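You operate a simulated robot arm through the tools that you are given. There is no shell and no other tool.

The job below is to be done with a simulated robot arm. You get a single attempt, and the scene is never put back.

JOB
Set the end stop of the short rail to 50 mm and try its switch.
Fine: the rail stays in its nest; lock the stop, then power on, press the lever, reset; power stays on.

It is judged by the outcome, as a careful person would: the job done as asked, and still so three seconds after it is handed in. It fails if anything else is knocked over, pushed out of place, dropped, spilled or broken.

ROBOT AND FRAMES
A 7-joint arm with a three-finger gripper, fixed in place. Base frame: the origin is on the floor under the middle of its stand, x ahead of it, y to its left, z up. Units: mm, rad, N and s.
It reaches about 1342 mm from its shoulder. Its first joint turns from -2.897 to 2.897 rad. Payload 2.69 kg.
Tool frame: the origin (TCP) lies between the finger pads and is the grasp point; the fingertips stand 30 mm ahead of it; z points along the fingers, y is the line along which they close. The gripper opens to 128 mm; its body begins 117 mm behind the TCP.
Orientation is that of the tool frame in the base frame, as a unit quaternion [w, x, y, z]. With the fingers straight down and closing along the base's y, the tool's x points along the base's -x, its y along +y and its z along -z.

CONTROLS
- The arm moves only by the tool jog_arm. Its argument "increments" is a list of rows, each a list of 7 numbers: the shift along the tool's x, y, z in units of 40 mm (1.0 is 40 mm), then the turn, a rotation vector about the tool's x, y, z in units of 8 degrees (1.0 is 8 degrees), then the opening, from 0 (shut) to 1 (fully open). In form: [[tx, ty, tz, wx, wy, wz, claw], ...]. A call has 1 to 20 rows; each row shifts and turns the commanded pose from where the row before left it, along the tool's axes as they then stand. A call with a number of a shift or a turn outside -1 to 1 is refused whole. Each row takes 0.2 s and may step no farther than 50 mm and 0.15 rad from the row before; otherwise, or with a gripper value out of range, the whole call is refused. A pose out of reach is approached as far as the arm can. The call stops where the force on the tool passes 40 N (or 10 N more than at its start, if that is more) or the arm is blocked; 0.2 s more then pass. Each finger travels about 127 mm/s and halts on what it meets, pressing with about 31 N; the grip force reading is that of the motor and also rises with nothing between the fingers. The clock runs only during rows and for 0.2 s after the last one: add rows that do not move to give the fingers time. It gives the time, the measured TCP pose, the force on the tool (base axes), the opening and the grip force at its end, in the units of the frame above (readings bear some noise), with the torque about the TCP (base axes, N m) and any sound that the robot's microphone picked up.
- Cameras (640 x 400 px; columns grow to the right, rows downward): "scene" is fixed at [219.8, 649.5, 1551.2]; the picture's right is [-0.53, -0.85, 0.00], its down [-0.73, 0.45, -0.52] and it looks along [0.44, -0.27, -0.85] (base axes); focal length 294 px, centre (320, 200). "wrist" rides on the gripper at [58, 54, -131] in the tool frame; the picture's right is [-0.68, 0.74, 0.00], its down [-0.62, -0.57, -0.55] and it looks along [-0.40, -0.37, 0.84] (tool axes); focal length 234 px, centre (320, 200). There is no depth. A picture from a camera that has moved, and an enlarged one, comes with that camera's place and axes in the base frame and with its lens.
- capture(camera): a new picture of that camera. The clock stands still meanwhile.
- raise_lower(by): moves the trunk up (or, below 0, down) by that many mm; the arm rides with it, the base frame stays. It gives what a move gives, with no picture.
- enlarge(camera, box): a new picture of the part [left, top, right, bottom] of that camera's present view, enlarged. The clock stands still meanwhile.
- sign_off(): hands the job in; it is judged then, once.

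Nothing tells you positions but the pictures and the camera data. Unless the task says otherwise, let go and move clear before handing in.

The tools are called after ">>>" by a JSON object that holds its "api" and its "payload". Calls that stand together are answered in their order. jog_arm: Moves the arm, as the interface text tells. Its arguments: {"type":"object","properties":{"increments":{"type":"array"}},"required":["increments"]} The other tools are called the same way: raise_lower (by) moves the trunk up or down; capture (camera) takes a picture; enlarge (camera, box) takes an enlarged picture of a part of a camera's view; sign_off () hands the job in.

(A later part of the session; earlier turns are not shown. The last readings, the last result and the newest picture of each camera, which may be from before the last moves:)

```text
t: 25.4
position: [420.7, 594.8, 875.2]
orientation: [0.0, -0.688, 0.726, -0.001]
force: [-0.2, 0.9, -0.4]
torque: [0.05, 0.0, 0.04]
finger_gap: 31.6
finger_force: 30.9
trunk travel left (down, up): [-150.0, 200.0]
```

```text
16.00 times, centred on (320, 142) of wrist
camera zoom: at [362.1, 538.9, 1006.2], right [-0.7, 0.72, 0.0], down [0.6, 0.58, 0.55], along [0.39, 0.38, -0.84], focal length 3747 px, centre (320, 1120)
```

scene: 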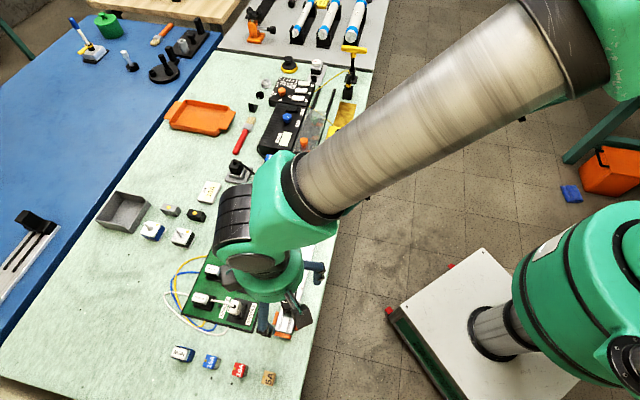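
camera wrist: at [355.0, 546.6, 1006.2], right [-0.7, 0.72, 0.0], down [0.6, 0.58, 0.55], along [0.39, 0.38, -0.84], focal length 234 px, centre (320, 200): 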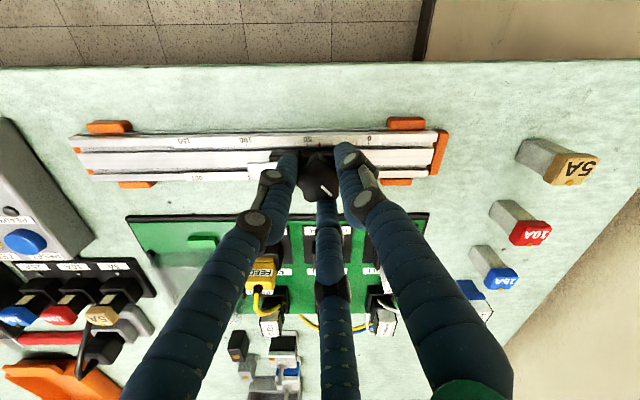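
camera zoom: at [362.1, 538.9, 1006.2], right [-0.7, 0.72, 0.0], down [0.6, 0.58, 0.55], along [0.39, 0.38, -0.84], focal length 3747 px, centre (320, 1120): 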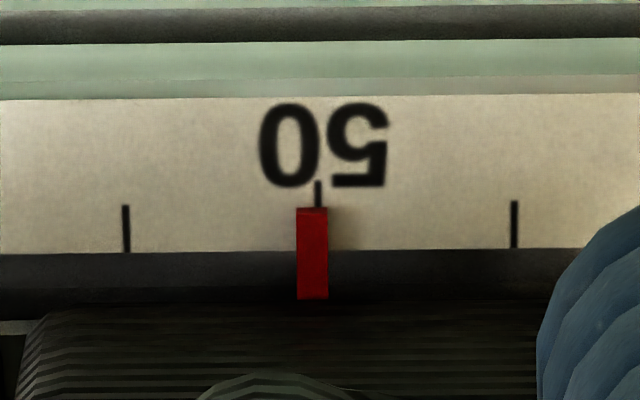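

Now about 50.3. A tiny nudge back.

>>> {"api": "jog_arm", "payload": {"increments": [[-0.0055, 0.0062, 0, 0, 0, 0, 0.1], [0, 0, 0, 0, 0, 0, 0.1], [0, 0, 0, 0, 0, 0, 0.1]]}}

>>> {"api": "enlarge", "payload": {"camera": "wrist", "box": [300, 130, 340, 155]}}

```text
t: 26.2
position: [421.1, 594.0, 874.7]
orientation: [0.0, -0.688, 0.725, 0.001]
force: [-1.2, -0.7, 0.4]
torque: [-0.07, 0.02, 0.04]
finger_gap: 31.8
finger_force: 30.2
trunk travel left (down, up): [-150.0, 200.0]
```

```text
16.00 times, centred on (320, 142) of wrist
camera zoom: at [361.8, 539.3, 1006.2], right [-0.7, 0.72, 0.0], down [0.6, 0.58, 0.55], along [0.39, 0.38, -0.84], focal length 3747 px, centre (320, 1120)
```

zoom: 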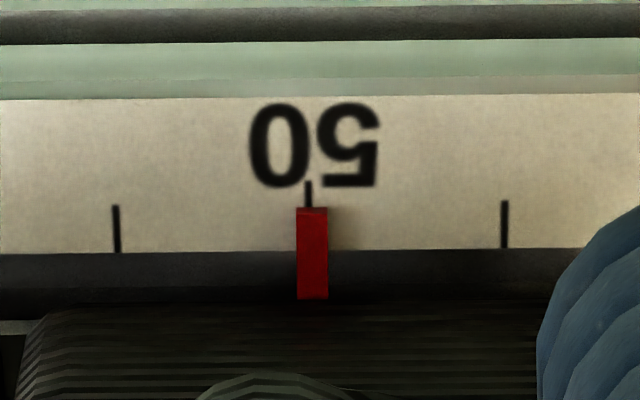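

Reads ≈49.9 — good. Now I'll turn the knob clockwise in small steps, watching the pointer for drift.

>>> {"api": "jog_arm", "payload": {"increments": [[0, 0, 0, 0, 0, 0.8, 0.1], [0, 0, 0, 0, 0, 0.8, 0.1], [0, 0, 0, 0, 0, 0, 0.1]]}}

>>> {"api": "enlarge", "payload": {"camera": "wrist", "box": [290, 125, 350, 165]}}

```text
t: 27.0
position: [419.9, 593.3, 875.4]
orientation: [-0.001, -0.602, 0.799, 0.0]
force: [0.5, 0.6, 0.3]
torque: [0.08, 0.06, 0.02]
finger_gap: 31.6
finger_force: 31.2
trunk travel left (down, up): [-150.0, 200.0]
```

```text
10.00 times, centred on (320, 145) of wrist
camera zoom: at [350.8, 553.4, 1006.3], right [-0.52, 0.85, 0.0], down [0.71, 0.44, 0.55], along [0.47, 0.29, -0.84], focal length 2342 px, centre (320, 750)
```

zoom: 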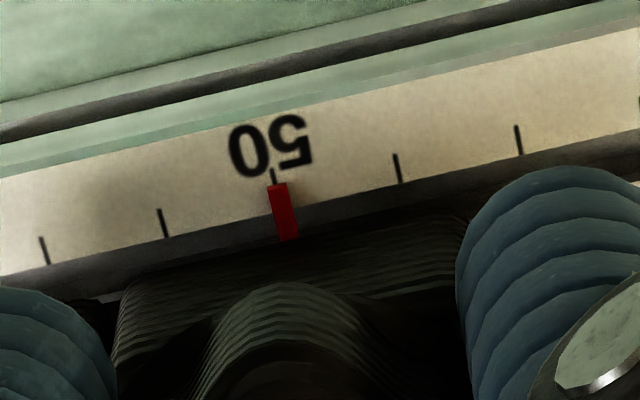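

Still at 50. Continue clockwise.

>>> {"api": "jog_arm", "payload": {"increments": [[0, 0, 0, 0, 0, 0.8, 0.1], [0, 0, 0, 0, 0, 0.8, 0.1], [0, 0, 0, 0, 0, 0, 0.1]]}}

>>> {"api": "enlarge", "payload": {"camera": "wrist", "box": [280, 115, 350, 165]}}

```text
t: 27.8
position: [419.1, 594.0, 875.6]
orientation: [0.0, -0.508, 0.861, 0.0]
force: [2.8, 2.7, 0.5]
torque: [0.02, -0.14, 0.0]
finger_gap: 31.9
finger_force: 30.6
trunk travel left (down, up): [-150.0, 200.0]
```

```text
8.00 times, centred on (315, 140) of wrist
camera zoom: at [343.2, 569.4, 1006.3], right [-0.32, 0.95, 0.0], down [0.79, 0.27, 0.55], along [0.52, 0.18, -0.84], focal length 1873 px, centre (360, 680)
```

zoom: 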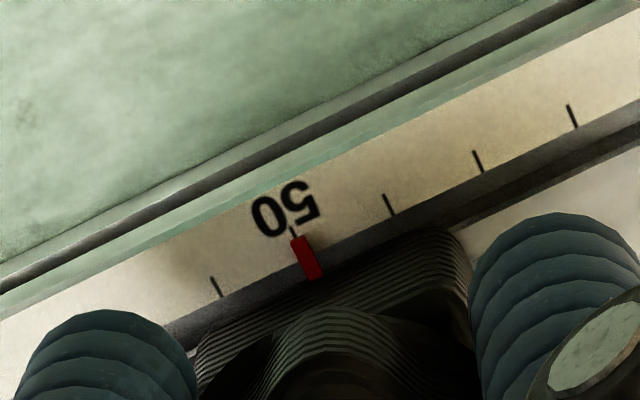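

Pointer remains on the 50 line. Continue to and past the original knob angle, watching torque.

>>> {"api": "jog_arm", "payload": {"increments": [[0, 0, 0, 0, 0, 0.98, 0.1], [0, 0, 0, 0, 0, 0.98, 0.1], [0, 0, 0, 0, 0, 0, 0.1]]}}

>>> {"api": "enlarge", "payload": {"camera": "wrist", "box": [270, 105, 350, 165]}}

```text
t: 28.6
position: [420.0, 594.2, 873.8]
orientation: [0.0, -0.387, 0.922, 0.0]
force: [0.9, 0.4, -0.3]
torque: [0.03, 0.03, 0.01]
finger_gap: 31.8
finger_force: 31.0
trunk travel left (down, up): [-150.0, 200.0]
```

```text
6.67 times, centred on (310, 135) of wrist
camera zoom: at [339.4, 590.8, 1006.2], right [-0.05, 1.0, 0.0], down [0.84, 0.04, 0.55], along [0.55, 0.03, -0.84], focal length 1561 px, centre (387, 633)
```

zoom: 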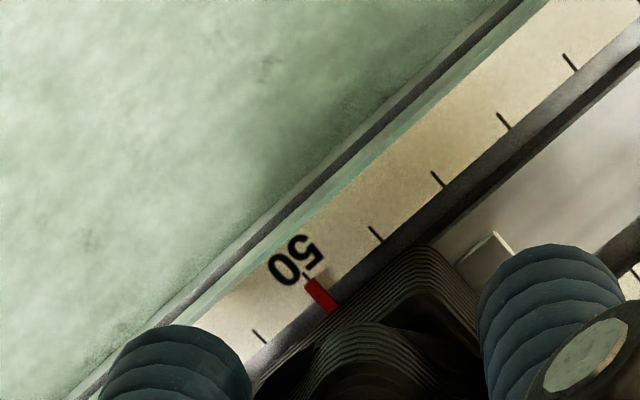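

At original angle with the pointer still at 50 and no torque. I'll keep turning clockwise to find the tight end.

>>> {"api": "jog_arm", "payload": {"increments": [[0, 0, 0, 0, 0, 0.8, 0.1], [0, 0, 0, 0, 0, 0.8, 0.1], [0, 0, 0, 0, 0, 0, 0.1]]}}

>>> {"api": "enlarge", "payload": {"camera": "wrist", "box": [240, 80, 400, 220]}}

```text
t: 29.4
position: [421.6, 592.5, 875.4]
orientation: [-0.001, -0.282, 0.96, 0.0]
force: [-0.6, 0.7, -0.5]
torque: [0.0, -0.01, 0.3]
finger_gap: 31.5
finger_force: 30.7
trunk travel left (down, up): [-150.0, 200.0]
```

```text
2.86 times, centred on (320, 150) of wrist
camera zoom: at [340.6, 608.1, 1006.0], right [0.17, 0.99, 0.0], down [0.82, -0.14, 0.55], along [0.54, -0.09, -0.84], focal length 669 px, centre (320, 343)
```

zoom: 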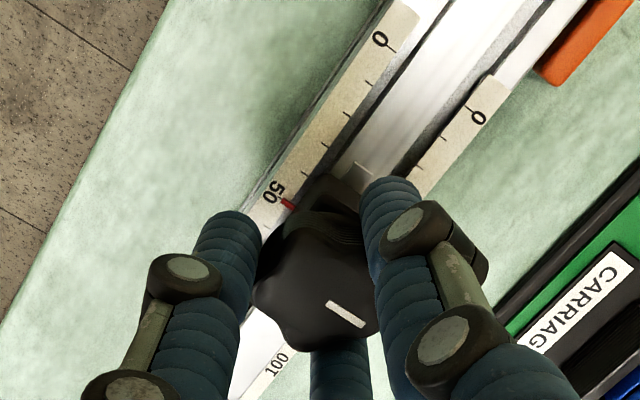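

Torque rose to 0.3 N·m and the knob reached its tight end. I'll check the clamp by gently pulling back along the rail.

>>> {"api": "jog_arm", "payload": {"increments": [[0.011, 0.05, 0, 0, 0, 0, 0.1], [0.011, 0.05, 0, 0, 0, 0, 0.1]]}}

>>> {"api": "enlarge", "payload": {"camera": "wrist", "box": [240, 80, 400, 220]}}

```text
t: 30.0
position: [417.0, 597.1, 874.4]
orientation: [0.0, -0.283, 0.959, -0.001]
force: [2.0, 0.1, -0.4]
torque: [0.18, 0.07, 0.26]
finger_gap: 31.5
finger_force: 30.7
trunk travel left (down, up): [-150.0, 200.0]
```

```text
2.86 times, centred on (320, 150) of wrist
camera zoom: at [337.7, 611.4, 1006.3], right [0.17, 0.99, 0.0], down [0.82, -0.14, 0.55], along [0.54, -0.09, -0.84], focal length 669 px, centre (320, 343)
```

zoom: 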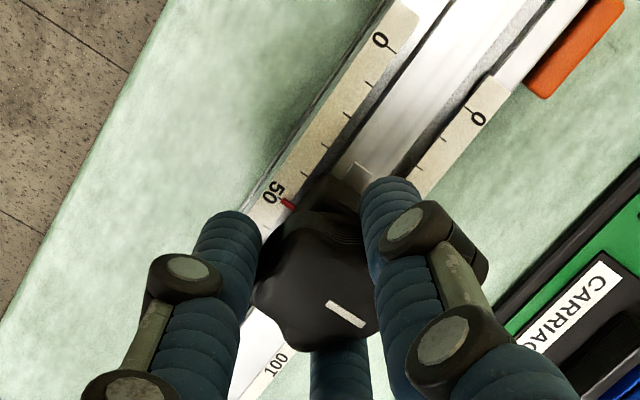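

The rail moved with the stop and the pointer stays at 50 — it's locked. I'll open, lift away, and inspect.

>>> {"api": "jog_arm", "payload": {"increments": [[0, 0, 0, 0, 0, 0, 0.25], [0, 0, 0, 0, 0, 0, 0.4], [0, 0, 0, 0, 0, 0, 0.5], [0, 0, -0.5, 0, 0, 0, 0.5], [0, 0, -0.9, 0, 0, 0, 0.5], [0, 0, -0.9, 0, 0, 0, 0.5], [0, 0, -0.9, 0, 0, 0, 0.5]]}}

>>> {"api": "capture", "payload": {"camera": "wrist"}}

>>> {"api": "enlarge", "payload": {"camera": "wrist", "box": [230, 40, 430, 190]}}

```text
t: 31.6
position: [418.1, 594.7, 1001.3]
orientation: [0.0, -0.282, 0.959, 0.0]
force: [0.8, 0.4, 0.1]
torque: [0.01, -0.01, 0.05]
finger_gap: 64.0
finger_force: 0.0
trunk travel left (down, up): [-150.0, 200.0]
```

```text
taken
camera wrist: at [337.8, 609.7, 1133.4], right [0.17, 0.99, 0.0], down [0.82, -0.14, 0.55], along [0.54, -0.09, -0.84], focal length 234 px, centre (320, 200)
```

wrist: 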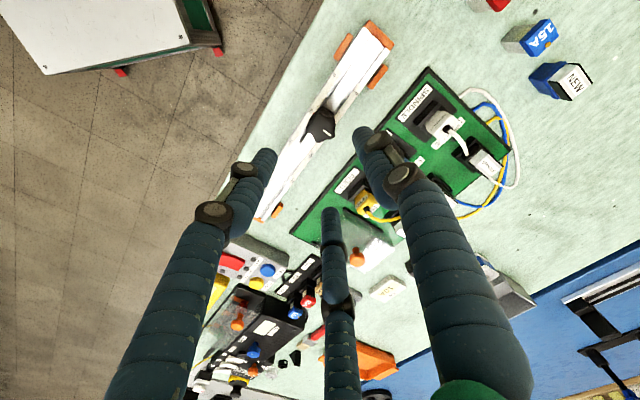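

```text
2.67 times, centred on (330, 115) of wrist
camera zoom: at [337.8, 609.7, 1133.4], right [0.17, 0.99, 0.0], down [0.82, -0.14, 0.55], along [0.54, -0.09, -0.84], focal length 624 px, centre (293, 427)
```

zoom: 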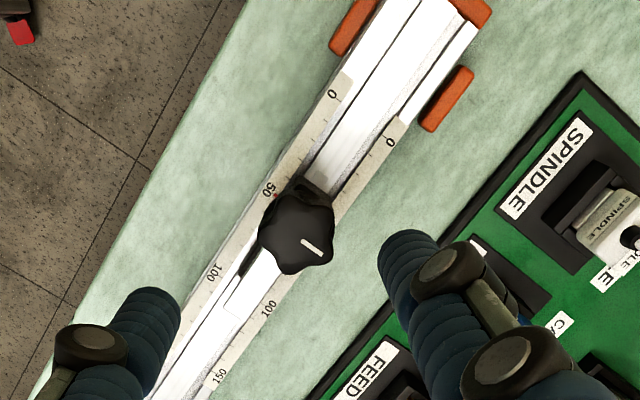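

Rail in its nest, stop at 50. Next I'll move above the control panel to examine the POWER rocker and buttons.

>>> {"api": "jog_arm", "payload": {"increments": [[-0.2275, -0.8725, 0.05, 0, 0, 0, 0.3], [-0.2275, -0.8725, 0.05, 0, 0, 0, 0], [-0.2275, -0.8725, 0.05, 0, 0, 0, 0], [-0.2275, -0.8725, 0.05, 0, 0, 0, 0], [-0.2275, -0.8725, 0.05, 0, 0, 0, 0], [-0.2275, -0.8725, 0.05, 0, 0, 0, 0], [-0.2275, -0.8725, 0.05, 0, 0, 0, 0], [-0.2275, -0.8725, 0.05, 0, 0, 0, 0]]}}

>>> {"api": "capture", "payload": {"camera": "wrist"}}

```text
t: 33.4
position: [630.1, 401.4, 986.4]
orientation: [0.0, -0.282, 0.959, 0.0]
force: [-0.4, 1.6, 0.2]
torque: [-0.01, -0.03, -0.02]
finger_gap: 2.0
finger_force: 30.5
trunk travel left (down, up): [-150.0, 200.0]
```

```text
taken
camera wrist: at [550.6, 415.0, 1117.4], right [0.17, 0.99, 0.0], down [0.82, -0.14, 0.55], along [0.54, -0.09, -0.84], focal length 234 px, centre (320, 200)
```

wrist: 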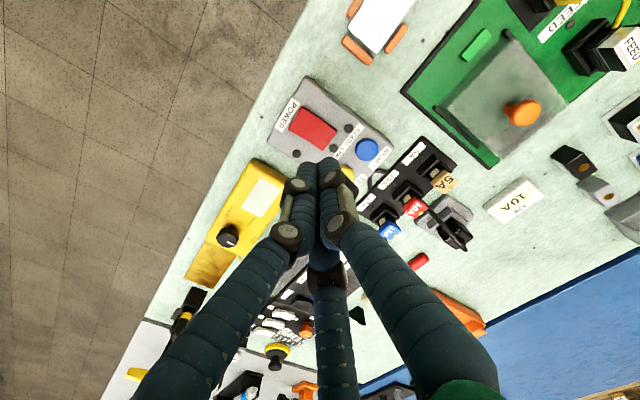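

>>> {"api": "enlarge", "payload": {"camera": "wrist", "box": [255, 65, 405, 195]}}

>>> {"api": "enlarge", "payload": {"camera": "wrist", "box": [270, 90, 350, 160]}}

>>> {"api": "enlarge", "payload": {"camera": "scene", "box": [270, 155, 350, 215]}}

```text
3.08 times, centred on (330, 130) of wrist
camera zoom: at [550.6, 415.0, 1117.4], right [0.17, 0.99, 0.0], down [0.82, -0.14, 0.55], along [0.54, -0.09, -0.84], focal length 720 px, centre (289, 415)
```

zoom: 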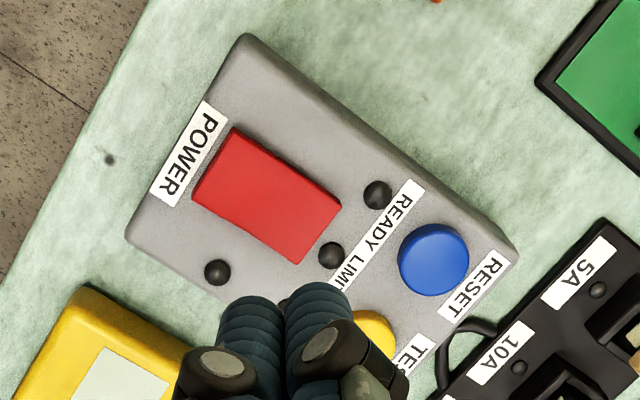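

```text
5.71 times, centred on (310, 125) of wrist
camera zoom: at [550.6, 415.0, 1117.4], right [0.17, 0.99, 0.0], down [0.82, -0.14, 0.55], along [0.54, -0.09, -0.84], focal length 1338 px, centre (377, 629)
```

zoom: 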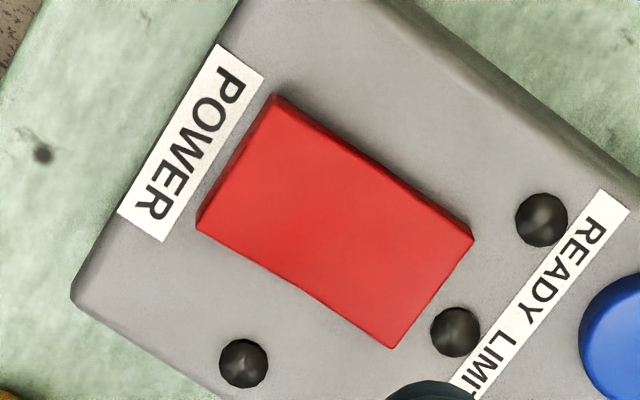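

```text
6.67 times, centred on (310, 185) of scene
camera zoom: at [219.8, 649.5, 1551.2], right [-0.53, -0.85, 0.0], down [-0.73, 0.45, -0.52], along [0.44, -0.27, -0.85], focal length 1961 px, centre (387, 300)
```

zoom: 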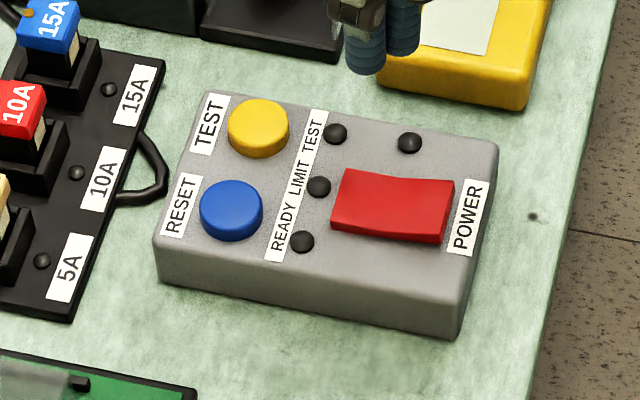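

I need to see which end of the rocker is raised. I'll zoom in from the fixed camera.

>>> {"api": "enlarge", "payload": {"camera": "scene", "box": [304, 173, 336, 197]}}

>>> {"api": "enlarge", "payload": {"camera": "wrist", "box": [286, 100, 346, 156]}}

```text
16.00 times, centred on (320, 185) of scene
camera zoom: at [219.8, 649.5, 1551.2], right [-0.53, -0.85, 0.0], down [-0.73, 0.45, -0.52], along [0.44, -0.27, -0.85], focal length 4705 px, centre (320, 440)
```

zoom: 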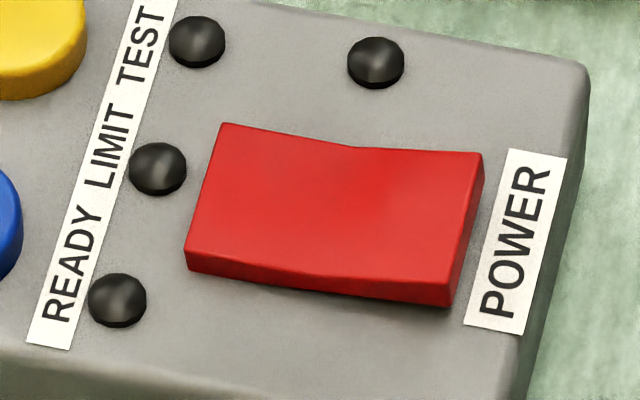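

```text
7.14 times, centred on (316, 128) of wrist
camera zoom: at [550.6, 415.0, 1117.4], right [0.17, 0.99, 0.0], down [0.82, -0.14, 0.55], along [0.54, -0.09, -0.84], focal length 1673 px, centre (349, 714)
```

zoom: 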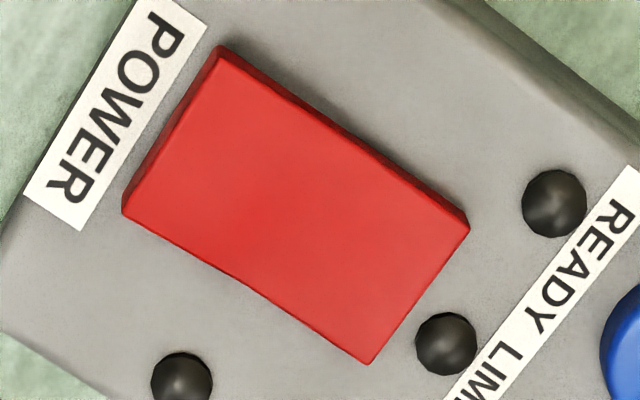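

The POWER-label end of the rocker is raised (z≈836 vs ≈826 at the LED end) and all lamps are dark, so power is off. I'll bring the closed fingers above the raised end and check alignment.

>>> {"api": "jog_arm", "payload": {"increments": [[0.18, -0.116, 0.8, 0, 0, 0, 0], [0.18, -0.116, 0.8, 0, 0, 0, 0], [0.18, -0.116, 0.8, 0, 0, 0, 0], [0, 0, 0, 0, 0, 0, 0]]}}

>>> {"api": "enlarge", "payload": {"camera": "wrist", "box": [240, 90, 400, 210]}}

>>> {"api": "enlarge", "payload": {"camera": "scene", "box": [270, 145, 350, 215]}}

```text
t: 34.4
position: [621.7, 377.7, 889.6]
orientation: [0.0, -0.282, 0.959, 0.0]
force: [-0.4, -0.4, -0.2]
torque: [0.0, 0.03, 0.01]
finger_gap: 1.8
finger_force: 31.0
trunk travel left (down, up): [-150.0, 200.0]
```

```text
3.33 times, centred on (320, 150) of wrist
camera zoom: at [541.5, 391.8, 1020.9], right [0.17, 0.99, 0.0], down [0.82, -0.14, 0.55], along [0.54, -0.09, -0.84], focal length 781 px, centre (320, 367)
```

zoom: 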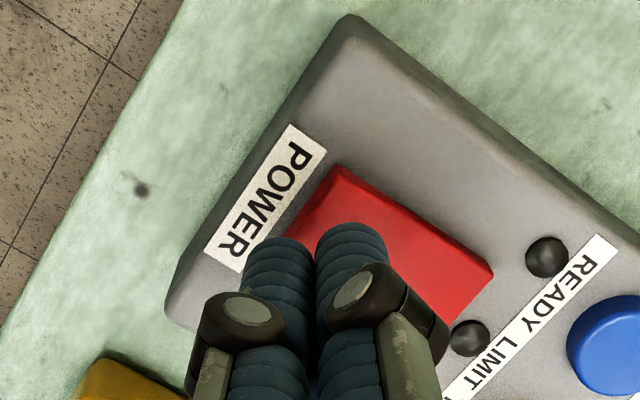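

```text
5.71 times, centred on (310, 180) of scene
camera zoom: at [219.8, 649.5, 1551.2], right [-0.53, -0.85, 0.0], down [-0.73, 0.45, -0.52], along [0.44, -0.27, -0.85], focal length 1680 px, centre (377, 314)
```

zoom: 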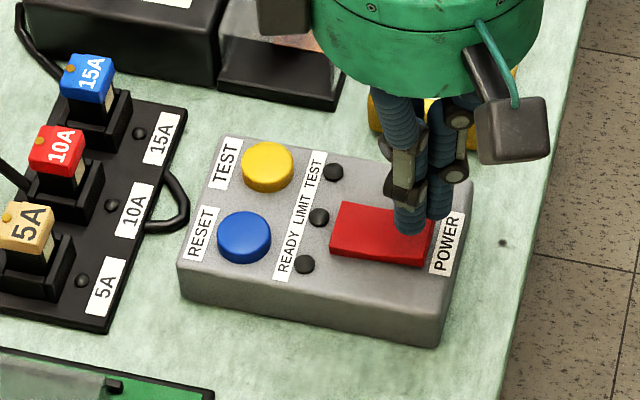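

Alignment looks right: the tip bundle is over the raised end. I'll shift 3 mm toward the end and descend to just about contact.

>>> {"api": "jog_arm", "payload": {"increments": [[0.073, -0.012, 0.1, 0, 0, 0, 0], [0, 0, 0.1, 0, 0, 0, 0], [0, 0, 0.1, 0, 0, 0, 0], [0, 0, 0.1, 0, 0, 0, 0], [0, 0, 0.1, 0, 0, 0, 0], [0, 0, 0.05, 0, 0, 0, 0]]}}

>>> {"api": "enlarge", "payload": {"camera": "scene", "box": [270, 145, 350, 215]}}

```text
t: 35.8
position: [618.9, 377.5, 871.5]
orientation: [0.001, -0.283, 0.959, 0.0]
force: [0.9, -2.7, 8.4]
torque: [-0.06, -0.16, -0.07]
finger_gap: 2.4
finger_force: 31.0
trunk travel left (down, up): [-150.0, 200.0]
```

```text
5.71 times, centred on (310, 180) of scene
camera zoom: at [219.8, 649.5, 1551.2], right [-0.53, -0.85, 0.0], down [-0.73, 0.45, -0.52], along [0.44, -0.27, -0.85], focal length 1680 px, centre (377, 314)
```

zoom: 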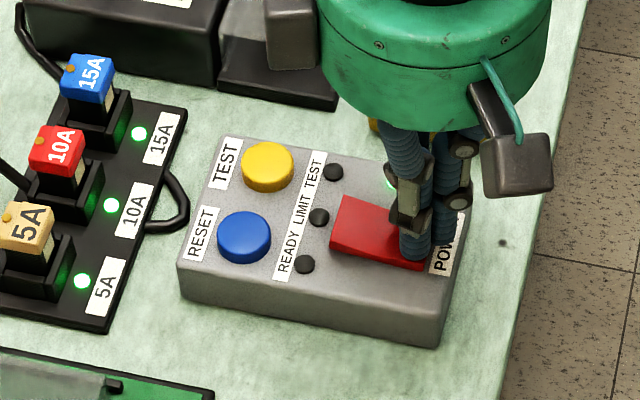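

Power lamps came on. I'll retract and verify the rocker stays latched.

>>> {"api": "jog_arm", "payload": {"increments": [[0, 0, -0.3, 0, 0, 0, 0], [0, 0, -0.8, 0, 0, 0, 0], [0, 0, -0.8, 0, 0, 0, 0]]}}

>>> {"api": "enlarge", "payload": {"camera": "scene", "box": [270, 145, 350, 215]}}

>>> {"api": "capture", "payload": {"camera": "wrist"}}

```text
t: 36.6
position: [617.0, 376.3, 944.7]
orientation: [0.001, -0.282, 0.959, 0.0]
force: [-0.1, -0.3, 0.3]
torque: [0.05, 0.01, 0.0]
finger_gap: 2.2
finger_force: 31.0
trunk travel left (down, up): [-150.0, 200.0]
```

```text
5.71 times, centred on (310, 180) of scene
camera zoom: at [219.8, 649.5, 1551.2], right [-0.53, -0.85, 0.0], down [-0.73, 0.45, -0.52], along [0.44, -0.27, -0.85], focal length 1680 px, centre (377, 314)
```

zoom: 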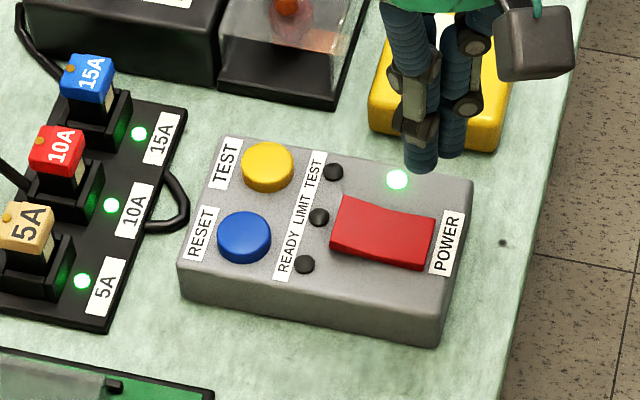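

```text
taken
camera wrist: at [536.4, 390.4, 1076.7], right [0.17, 0.99, 0.0], down [0.82, -0.14, 0.55], along [0.54, -0.09, -0.84], focal length 234 px, centre (320, 200)
```

wrist: 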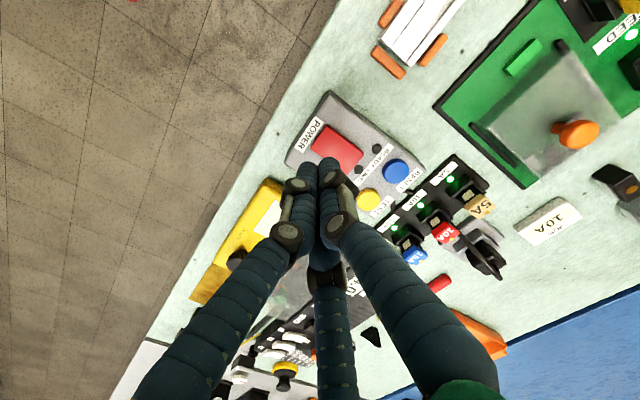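

Power is on and latched. Next I'll go back over the rail and position the closed fingers above the lever's free end, expected near (457,559).

>>> {"api": "jog_arm", "payload": {"increments": [[0.133, 0.876, 0.053, 0, 0, 0, 0], [0.133, 0.876, 0.053, 0, 0, 0, 0], [0.133, 0.876, 0.053, 0, 0, 0, 0], [0.133, 0.876, 0.053, 0, 0, 0, 0], [0.133, 0.876, 0.053, 0, 0, 0, 0], [0.133, 0.876, 0.053, 0, 0, 0, 0], [0.133, 0.876, 0.053, 0, 0, 0, 0], [0, 0, 0, 0, 0, 0, 0]]}}

>>> {"api": "enlarge", "payload": {"camera": "wrist", "box": [240, 70, 400, 190]}}

>>> {"api": "capture", "payload": {"camera": "scene"}}

```text
t: 38.4
position: [451.6, 562.1, 929.0]
orientation: [0.0, -0.283, 0.959, 0.001]
force: [-1.0, 0.1, -0.1]
torque: [-0.01, -0.05, 0.03]
finger_gap: 2.3
finger_force: 30.9
trunk travel left (down, up): [-150.0, 200.0]
```

```text
3.33 times, centred on (320, 130) of wrist
camera zoom: at [372.1, 576.7, 1061.4], right [0.17, 0.99, 0.0], down [0.82, -0.14, 0.55], along [0.54, -0.09, -0.84], focal length 781 px, centre (320, 433)
```

zoom: 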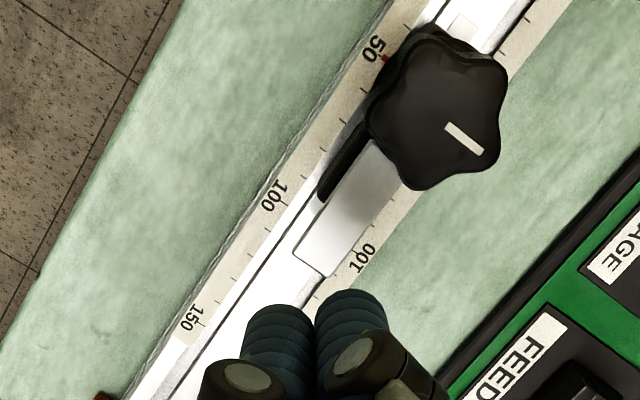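

```text
taken
```

scene: 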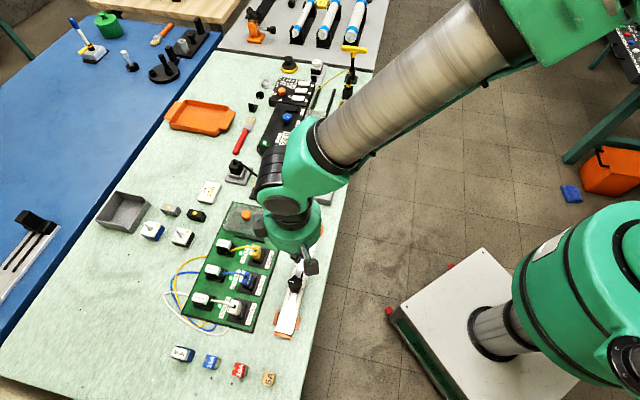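

The tips are above the lever's free end. I'll descend to just above it.

>>> {"api": "jog_arm", "payload": {"increments": [[-0.024, 0.005, 0.4, 0, 0, 0, 0], [0, 0, 0.4, 0, 0, 0, 0], [0, 0, 0.4, 0, 0, 0, 0], [0, 0, 0, 0, 0, 0, 0]]}}

>>> {"api": "enlarge", "payload": {"camera": "wrist", "box": [240, 80, 400, 200]}}

>>> {"api": "enlarge", "payload": {"camera": "scene", "box": [255, 220, 335, 290]}}

```text
t: 39.4
position: [453.5, 563.4, 882.1]
orientation: [0.0, -0.283, 0.959, 0.0]
force: [0.7, 1.1, 0.1]
torque: [-0.01, 0.01, -0.01]
finger_gap: 2.1
finger_force: 31.3
trunk travel left (down, up): [-150.0, 200.0]
```

```text
3.33 times, centred on (320, 140) of wrist
camera zoom: at [373.6, 577.8, 1013.5], right [0.17, 0.99, 0.0], down [0.82, -0.14, 0.55], along [0.54, -0.09, -0.84], focal length 781 px, centre (320, 400)
```

zoom: 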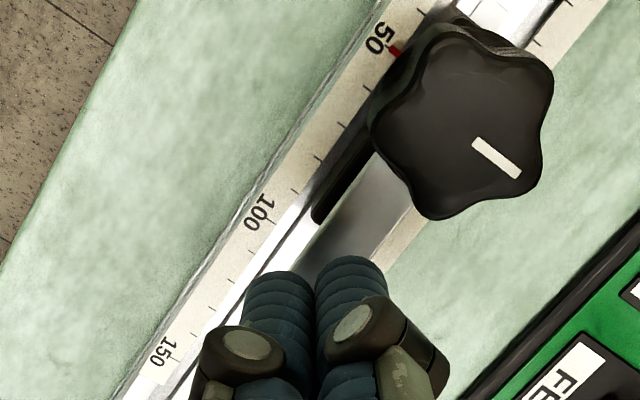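

```text
5.71 times, centred on (295, 255) of scene
camera zoom: at [219.8, 649.5, 1551.2], right [-0.53, -0.85, 0.0], down [-0.73, 0.45, -0.52], along [0.44, -0.27, -0.85], focal length 1680 px, centre (463, -114)
```

zoom: 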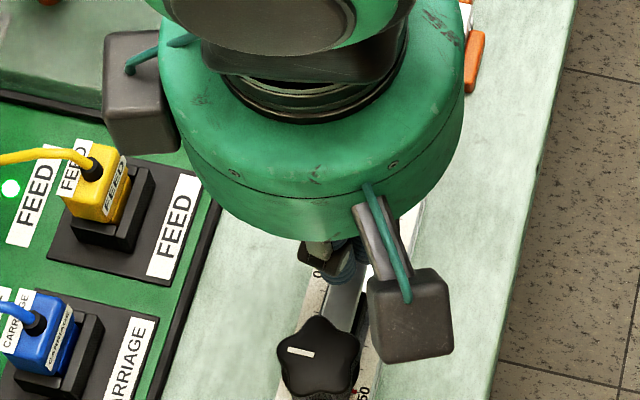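

The tips are just above the lever. I'll press down in small steps watching the force.

>>> {"api": "jog_arm", "payload": {"increments": [[0, 0, 0.06, 0, 0, 0, 0], [0, 0, 0.06, 0, 0, 0, 0], [0, 0, 0.06, 0, 0, 0, 0], [0, 0, 0.06, 0, 0, 0, 0], [0, 0, 0.06, 0, 0, 0, 0], [0, 0, 0.06, 0, 0, 0, 0]]}}

>>> {"api": "enlarge", "payload": {"camera": "wrist", "box": [240, 80, 400, 200]}}

>>> {"api": "enlarge", "payload": {"camera": "scene", "box": [260, 150, 350, 230]}}

```text
t: 40.8
position: [453.9, 563.0, 868.9]
orientation: [0.0, -0.283, 0.959, 0.001]
force: [0.8, -0.3, 1.1]
torque: [0.01, 0.0, 0.03]
finger_gap: 2.3
finger_force: 30.7
trunk travel left (down, up): [-150.0, 200.0]
```

```text
3.33 times, centred on (320, 140) of wrist
camera zoom: at [373.9, 577.4, 999.9], right [0.17, 0.99, 0.0], down [0.82, -0.14, 0.55], along [0.54, -0.09, -0.84], focal length 781 px, centre (320, 400)
```

zoom: 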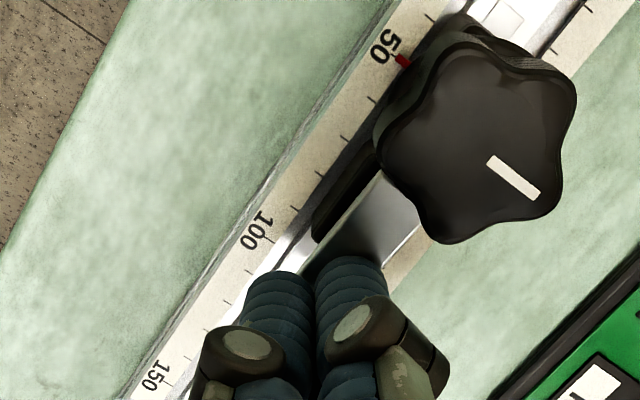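

```text
5.00 times, centred on (305, 190) of scene
camera zoom: at [219.8, 649.5, 1551.2], right [-0.53, -0.85, 0.0], down [-0.73, 0.45, -0.52], along [0.44, -0.27, -0.85], focal length 1470 px, centre (395, 250)
```

zoom: 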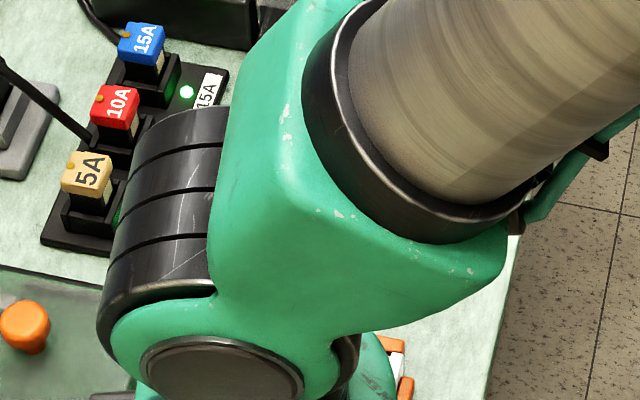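

Just touching (about 1 N). Pressing further.

>>> {"api": "jog_arm", "payload": {"increments": [[0, 0, 0.04, 0, 0, 0, 0], [0, 0, 0.04, 0, 0, 0, 0], [0, 0, 0.04, 0, 0, 0, 0]]}}

>>> {"api": "enlarge", "payload": {"camera": "wrist", "box": [240, 80, 400, 200]}}

```text
t: 41.6
position: [454.6, 564.0, 867.5]
orientation: [0.002, -0.282, 0.959, 0.001]
force: [-5.6, -6.8, 39.1]
torque: [0.38, 0.59, 0.11]
finger_gap: 2.2
finger_force: 30.7
trunk travel left (down, up): [-150.0, 200.0]
```

```text
3.33 times, centred on (320, 140) of wrist
camera zoom: at [374.0, 577.0, 998.1], right [0.17, 0.99, 0.0], down [0.82, -0.14, 0.55], along [0.54, -0.09, -0.83], focal length 781 px, centre (320, 400)
```

zoom: 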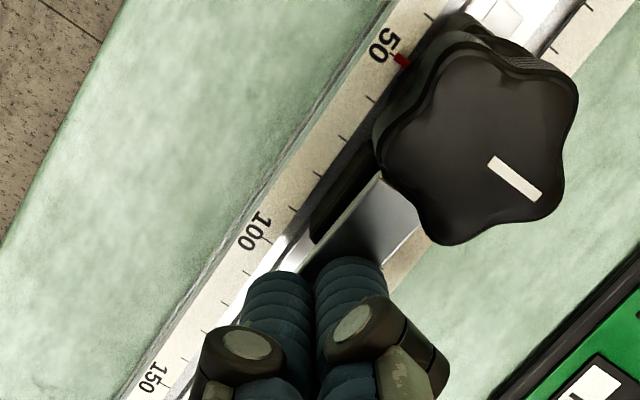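

Force rose to 39 N — the lever is at its end of travel. I'll release and check the LIMIT lamp.

>>> {"api": "jog_arm", "payload": {"increments": [[0, 0, -0.2, 0, 0, 0, 0], [0, 0, -0.6, 0, 0, 0, 0], [0, 0, -0.9, 0, 0, 0, 0], [0, 0, -0.9, 0, 0, 0, 0]]}}

>>> {"api": "capture", "payload": {"camera": "wrist"}}

>>> {"api": "enlarge", "payload": {"camera": "wrist", "box": [220, 170, 320, 270]}}

>>> {"api": "capture", "payload": {"camera": "scene"}}

```text
t: 42.6
position: [455.8, 563.6, 967.0]
orientation: [0.0, -0.282, 0.959, 0.0]
force: [-0.3, -0.1, 0.0]
torque: [0.05, 0.01, 0.02]
finger_gap: 2.0
finger_force: 31.4
trunk travel left (down, up): [-150.0, 200.0]
```

```text
taken
camera wrist: at [375.0, 577.7, 1098.0], right [0.17, 0.99, 0.0], down [0.82, -0.14, 0.55], along [0.54, -0.09, -0.84], focal length 234 px, centre (320, 200)
```

wrist: 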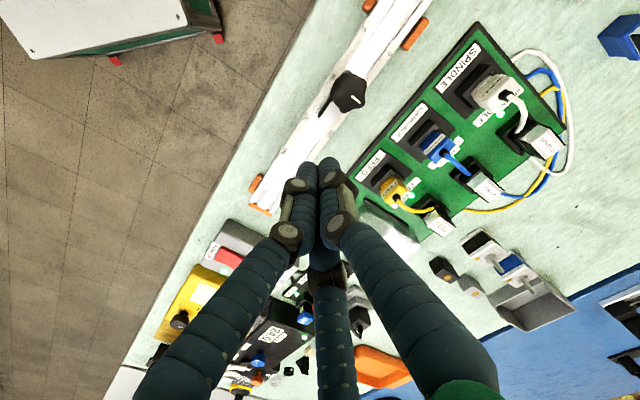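

```text
4.00 times, centred on (270, 220) of wrist
camera zoom: at [375.0, 577.7, 1098.0], right [0.17, 0.99, 0.0], down [0.82, -0.14, 0.55], along [0.54, -0.09, -0.84], focal length 937 px, centre (520, 120)
```

zoom: 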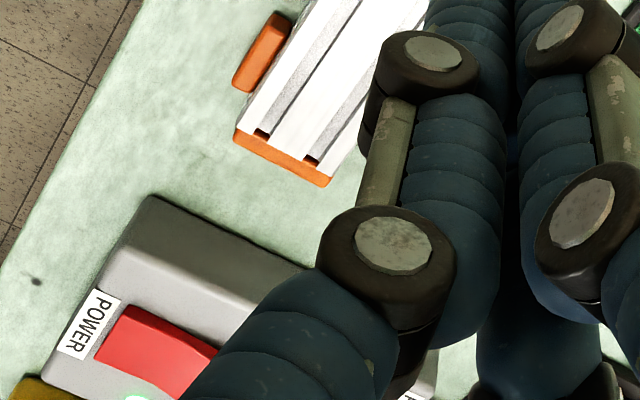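

```text
taken
```

scene: 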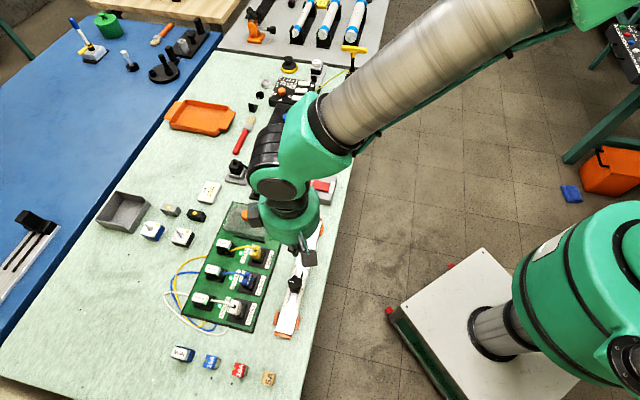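

The panel lamps are hidden by the arm. I'll move over toward the panel and look at them.

>>> {"api": "jog_arm", "payload": {"increments": [[-0.47, -0.848, 0, 0, 0, 0, 0], [-0.47, -0.848, 0, 0, 0, 0, 0], [-0.47, -0.848, 0, 0, 0, 0, 0], [-0.47, -0.848, 0, 0, 0, 0, 0], [-0.47, -0.848, 0, 0, 0, 0, 0], [-0.47, -0.848, 0, 0, 0, 0, 0], [0, 0, 0, 0, 0, 0, 0]]}}

>>> {"api": "capture", "payload": {"camera": "wrist"}}

>>> {"api": "enlarge", "payload": {"camera": "wrist", "box": [200, 60, 400, 210]}}

>>> {"api": "enlarge", "payload": {"camera": "scene", "box": [260, 150, 350, 230]}}

```text
t: 44.2
position: [659.5, 450.8, 964.6]
orientation: [0.0, -0.282, 0.959, -0.001]
force: [0.5, -0.5, -0.2]
torque: [0.04, 0.06, -0.01]
finger_gap: 2.1
finger_force: 30.7
trunk travel left (down, up): [-150.0, 200.0]
```

```text
taken
camera wrist: at [580.0, 466.1, 1097.3], right [0.17, 0.99, 0.0], down [0.82, -0.14, 0.55], along [0.54, -0.09, -0.84], focal length 234 px, centre (320, 200)
```

wrist: 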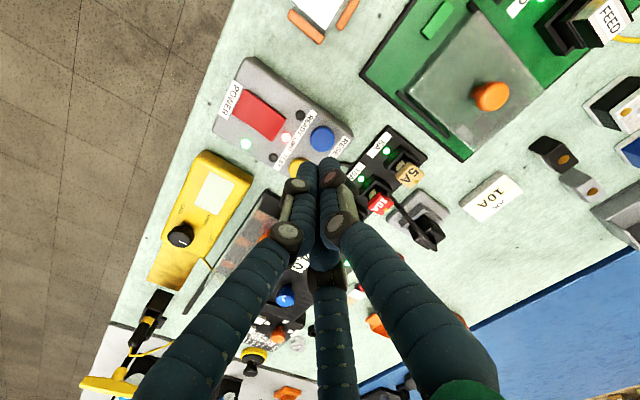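

```text
2.67 times, centred on (300, 135) of wrist
camera zoom: at [580.0, 466.1, 1097.3], right [0.17, 0.99, 0.0], down [0.82, -0.14, 0.55], along [0.54, -0.09, -0.84], focal length 624 px, centre (373, 373)
```

zoom: 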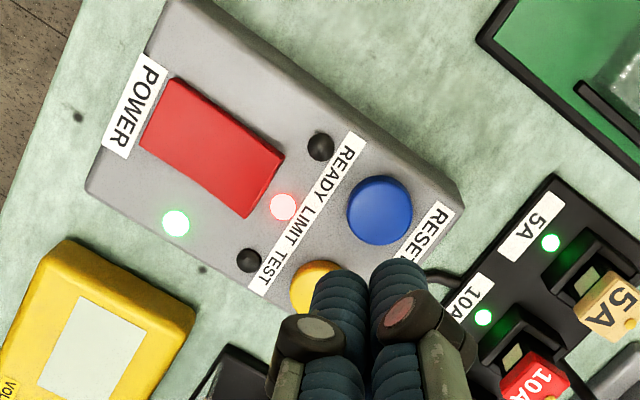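

```text
5.00 times, centred on (305, 190) of scene
camera zoom: at [219.8, 649.5, 1551.2], right [-0.53, -0.85, 0.0], down [-0.73, 0.45, -0.52], along [0.44, -0.27, -0.85], focal length 1470 px, centre (395, 250)
```

zoom: 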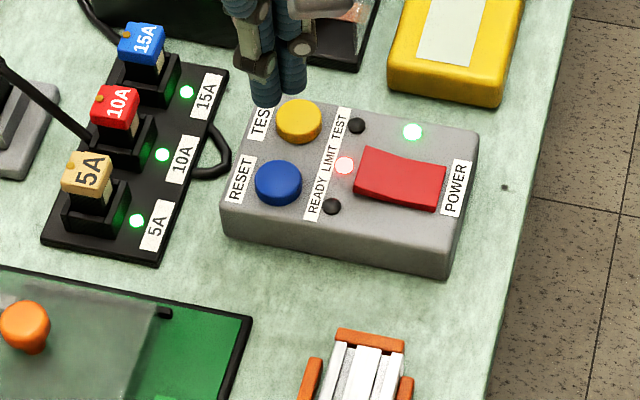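

The red LIMIT lamp is lit, so the lever press registered. Now I'll position over the blue RESET button (≈(664,454,840)) and descend.

>>> {"api": "jog_arm", "payload": {"increments": [[-0.162, -0.048, 0.5, 0, 0, 0, 0], [0, 0, 0.7, 0, 0, 0, 0], [0, 0, 0.7, 0, 0, 0, 0], [0, 0, 0, 0, 0, 0, 0]]}}

>>> {"api": "enlarge", "payload": {"camera": "wrist", "box": [230, 90, 390, 210]}}

>>> {"api": "enlarge", "payload": {"camera": "scene", "box": [270, 145, 350, 215]}}

```text
t: 45.2
position: [666.2, 454.3, 889.4]
orientation: [0.001, -0.283, 0.959, -0.001]
force: [0.3, 0.0, -0.3]
torque: [0.0, 0.01, 0.02]
finger_gap: 1.8
finger_force: 31.2
trunk travel left (down, up): [-150.0, 200.0]
```

```text
3.33 times, centred on (310, 150) of wrist
camera zoom: at [585.8, 469.0, 1021.3], right [0.17, 0.99, 0.0], down [0.82, -0.14, 0.55], along [0.54, -0.09, -0.84], focal length 781 px, centre (353, 367)
```

zoom: 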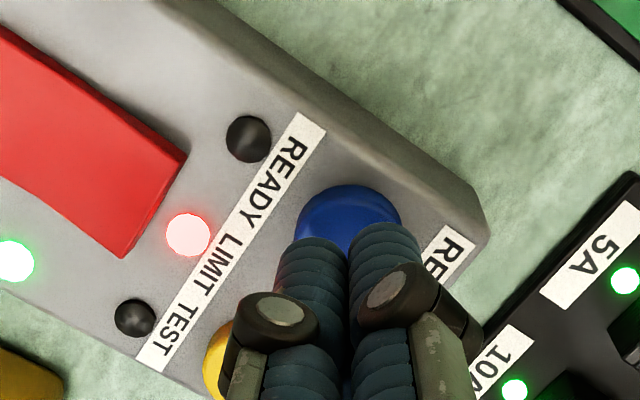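

```text
5.71 times, centred on (310, 180) of scene
camera zoom: at [219.8, 649.5, 1551.2], right [-0.53, -0.85, 0.0], down [-0.73, 0.45, -0.52], along [0.44, -0.27, -0.85], focal length 1680 px, centre (377, 314)
```

zoom: 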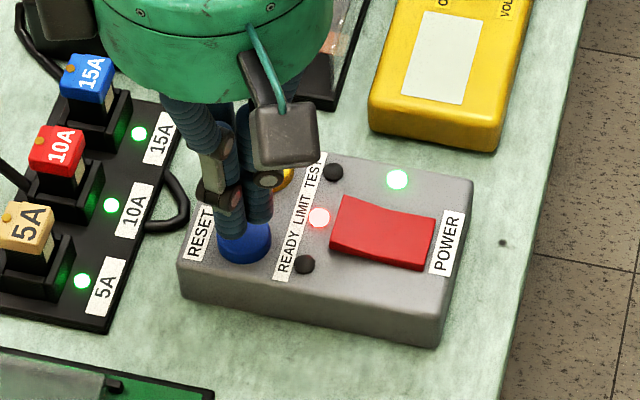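

Aligned over RESET. Pressing down in small steps.

>>> {"api": "jog_arm", "payload": {"increments": [[0, 0, 0.1, 0, 0, 0, 0], [0, 0, 0.1, 0, 0, 0, 0], [0, 0, 0.1, 0, 0, 0, 0], [0, 0, 0.06, 0, 0, 0, 0], [0, 0, 0.06, 0, 0, 0, 0]]}}

>>> {"api": "enlarge", "payload": {"camera": "scene", "box": [270, 145, 350, 215]}}

```text
t: 46.4
position: [665.4, 456.4, 872.9]
orientation: [-0.001, -0.282, 0.959, 0.0]
force: [0.3, -0.3, -0.9]
torque: [-0.01, -0.01, 0.01]
finger_gap: 1.9
finger_force: 31.6
trunk travel left (down, up): [-150.0, 200.0]
```

```text
5.71 times, centred on (310, 180) of scene
camera zoom: at [219.8, 649.5, 1551.2], right [-0.53, -0.85, 0.0], down [-0.73, 0.45, -0.52], along [0.44, -0.27, -0.85], focal length 1680 px, centre (377, 314)
```

zoom: 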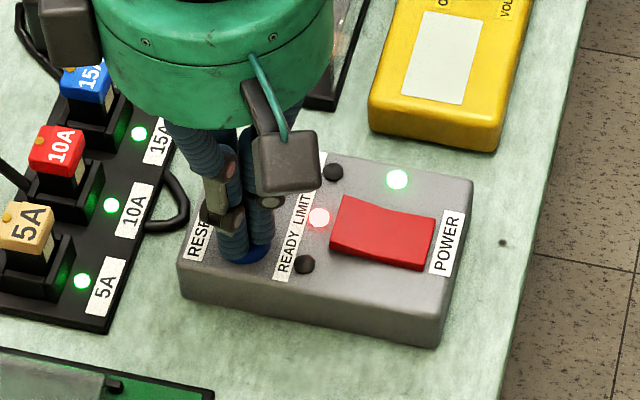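

No contact yet. Continue.

>>> {"api": "jog_arm", "payload": {"increments": [[0, 0, 0.04, 0, 0, 0, 0], [0, 0, 0.04, 0, 0, 0, 0], [0, 0, 0.04, 0, 0, 0, 0]]}}

>>> {"api": "enlarge", "payload": {"camera": "scene", "box": [270, 145, 350, 215]}}

```text
t: 47.2
position: [666.3, 454.2, 869.8]
orientation: [0.0, -0.283, 0.959, 0.0]
force: [0.9, 0.2, 0.7]
torque: [0.02, -0.03, 0.01]
finger_gap: 2.2
finger_force: 30.8
trunk travel left (down, up): [-150.0, 200.0]
```

```text
5.71 times, centred on (310, 180) of scene
camera zoom: at [219.8, 649.5, 1551.2], right [-0.53, -0.85, 0.0], down [-0.73, 0.45, -0.52], along [0.44, -0.27, -0.85], focal length 1680 px, centre (377, 314)
```

zoom: 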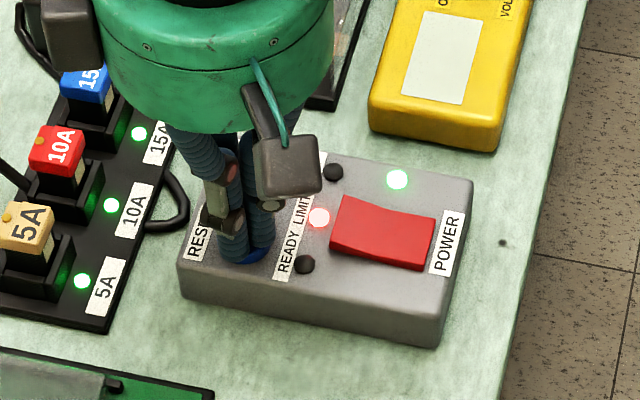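

>>> {"api": "jog_arm", "payload": {"increments": [[0, 0, 0.04, 0, 0, 0, 0], [0, 0, 0.04, 0, 0, 0, 0], [0, 0, 0.04, 0, 0, 0, 0]]}}

>>> {"api": "enlarge", "payload": {"camera": "scene", "box": [270, 145, 350, 215]}}

```text
t: 48.0
position: [666.4, 455.2, 865.5]
orientation: [0.0, -0.282, 0.959, 0.0]
force: [0.5, -1.9, 5.8]
torque: [-0.06, -0.02, 0.01]
finger_gap: 6.1
finger_force: 31.3
trunk travel left (down, up): [-150.0, 200.0]
heard: click
```

```text
5.71 times, centred on (310, 180) of scene
camera zoom: at [219.8, 649.5, 1551.2], right [-0.53, -0.85, 0.0], down [-0.73, 0.45, -0.52], along [0.44, -0.27, -0.85], focal length 1680 px, centre (377, 314)
```

zoom: 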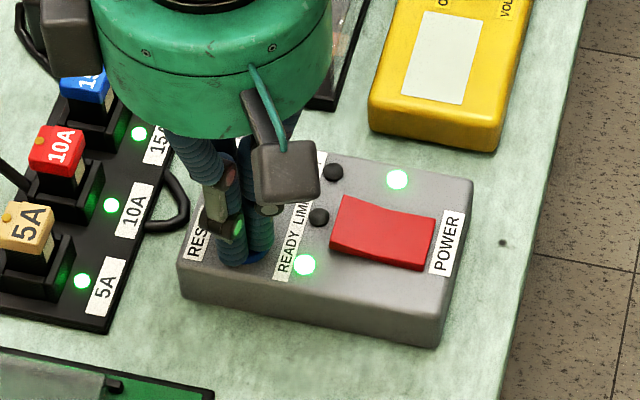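

RESET clicked: LIMIT is off and READY is green, power still on. I'll lift away and verify the rail, stop and panel.

>>> {"api": "jog_arm", "payload": {"increments": [[0, 0, -0.3, 0, 0, 0, 0], [0, 0, -0.8, 0, 0, 0, 0], [0, 0, -0.9, 0, 0, 0, 0], [0, 0, -0.9, 0, 0, 0, 0], [0.2, 0.9, -0.3, 0, 0, 0, 0], [0.2, 0.9, -0.3, 0, 0, 0, 0], [0.2, 0.9, -0.3, 0, 0, 0, 0], [0.2, 0.9, 0, 0, 0, 0, 0]]}}

>>> {"api": "capture", "payload": {"camera": "wrist"}}

>>> {"api": "capture", "payload": {"camera": "scene"}}

```text
t: 49.8
position: [561.7, 557.6, 1015.9]
orientation: [0.0, -0.282, 0.959, 0.0]
force: [0.7, -0.6, -0.4]
torque: [0.03, 0.0, 0.01]
finger_gap: 2.1
finger_force: 31.6
trunk travel left (down, up): [-150.0, 200.0]
```

```text
taken
camera wrist: at [481.4, 572.3, 1147.9], right [0.17, 0.99, 0.0], down [0.82, -0.14, 0.55], along [0.54, -0.09, -0.84], focal length 234 px, centre (320, 200)
```

wrist: 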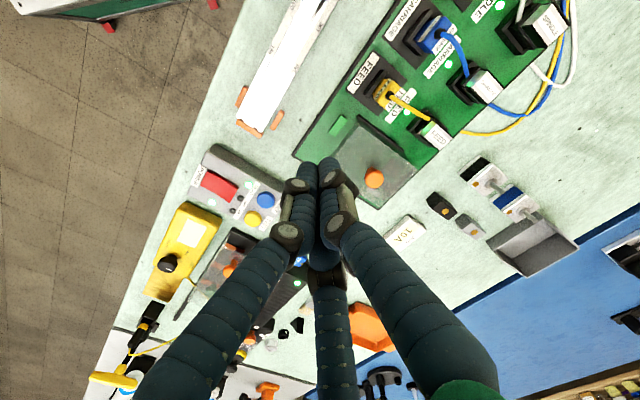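

```text
taken
```

scene: 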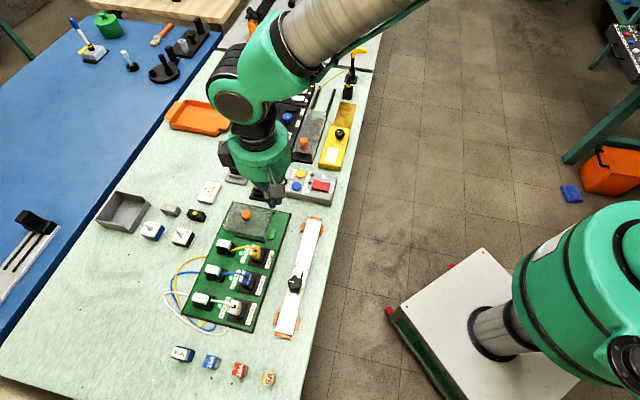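

>>> {"api": "enlarge", "payload": {"camera": "scene", "box": [265, 255, 325, 315]}}

>>> {"api": "enlarge", "payload": {"camera": "scene", "box": [255, 205, 345, 345]}}

>>> {"api": "enlarge", "payload": {"camera": "scene", "box": [265, 155, 345, 215]}}

```text
6.67 times, centred on (295, 285) of scene
camera zoom: at [219.8, 649.5, 1551.2], right [-0.53, -0.85, 0.0], down [-0.73, 0.45, -0.52], along [0.44, -0.27, -0.85], focal length 1961 px, centre (487, -367)
```

zoom: 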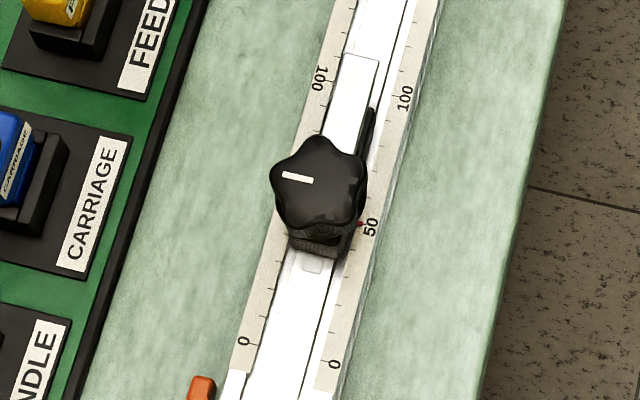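

```text
2.86 times, centred on (300, 275) of scene
camera zoom: at [219.8, 649.5, 1551.2], right [-0.53, -0.85, 0.0], down [-0.73, 0.45, -0.52], along [0.44, -0.27, -0.85], focal length 840 px, centre (377, -14)
```

zoom: 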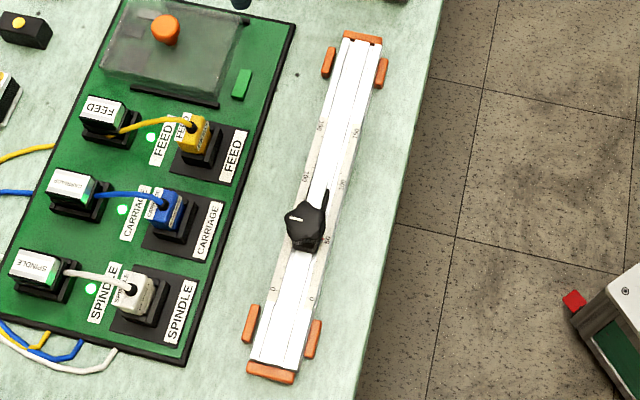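

```text
6.67 times, centred on (305, 185) of scene
camera zoom: at [219.8, 649.5, 1551.2], right [-0.53, -0.85, 0.0], down [-0.73, 0.45, -0.52], along [0.44, -0.27, -0.85], focal length 1961 px, centre (420, 300)
```

zoom: 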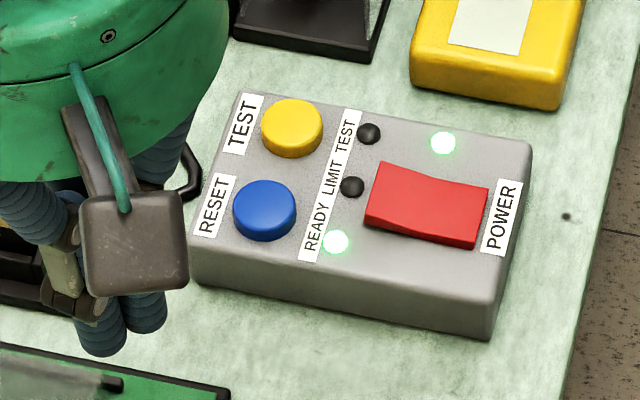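

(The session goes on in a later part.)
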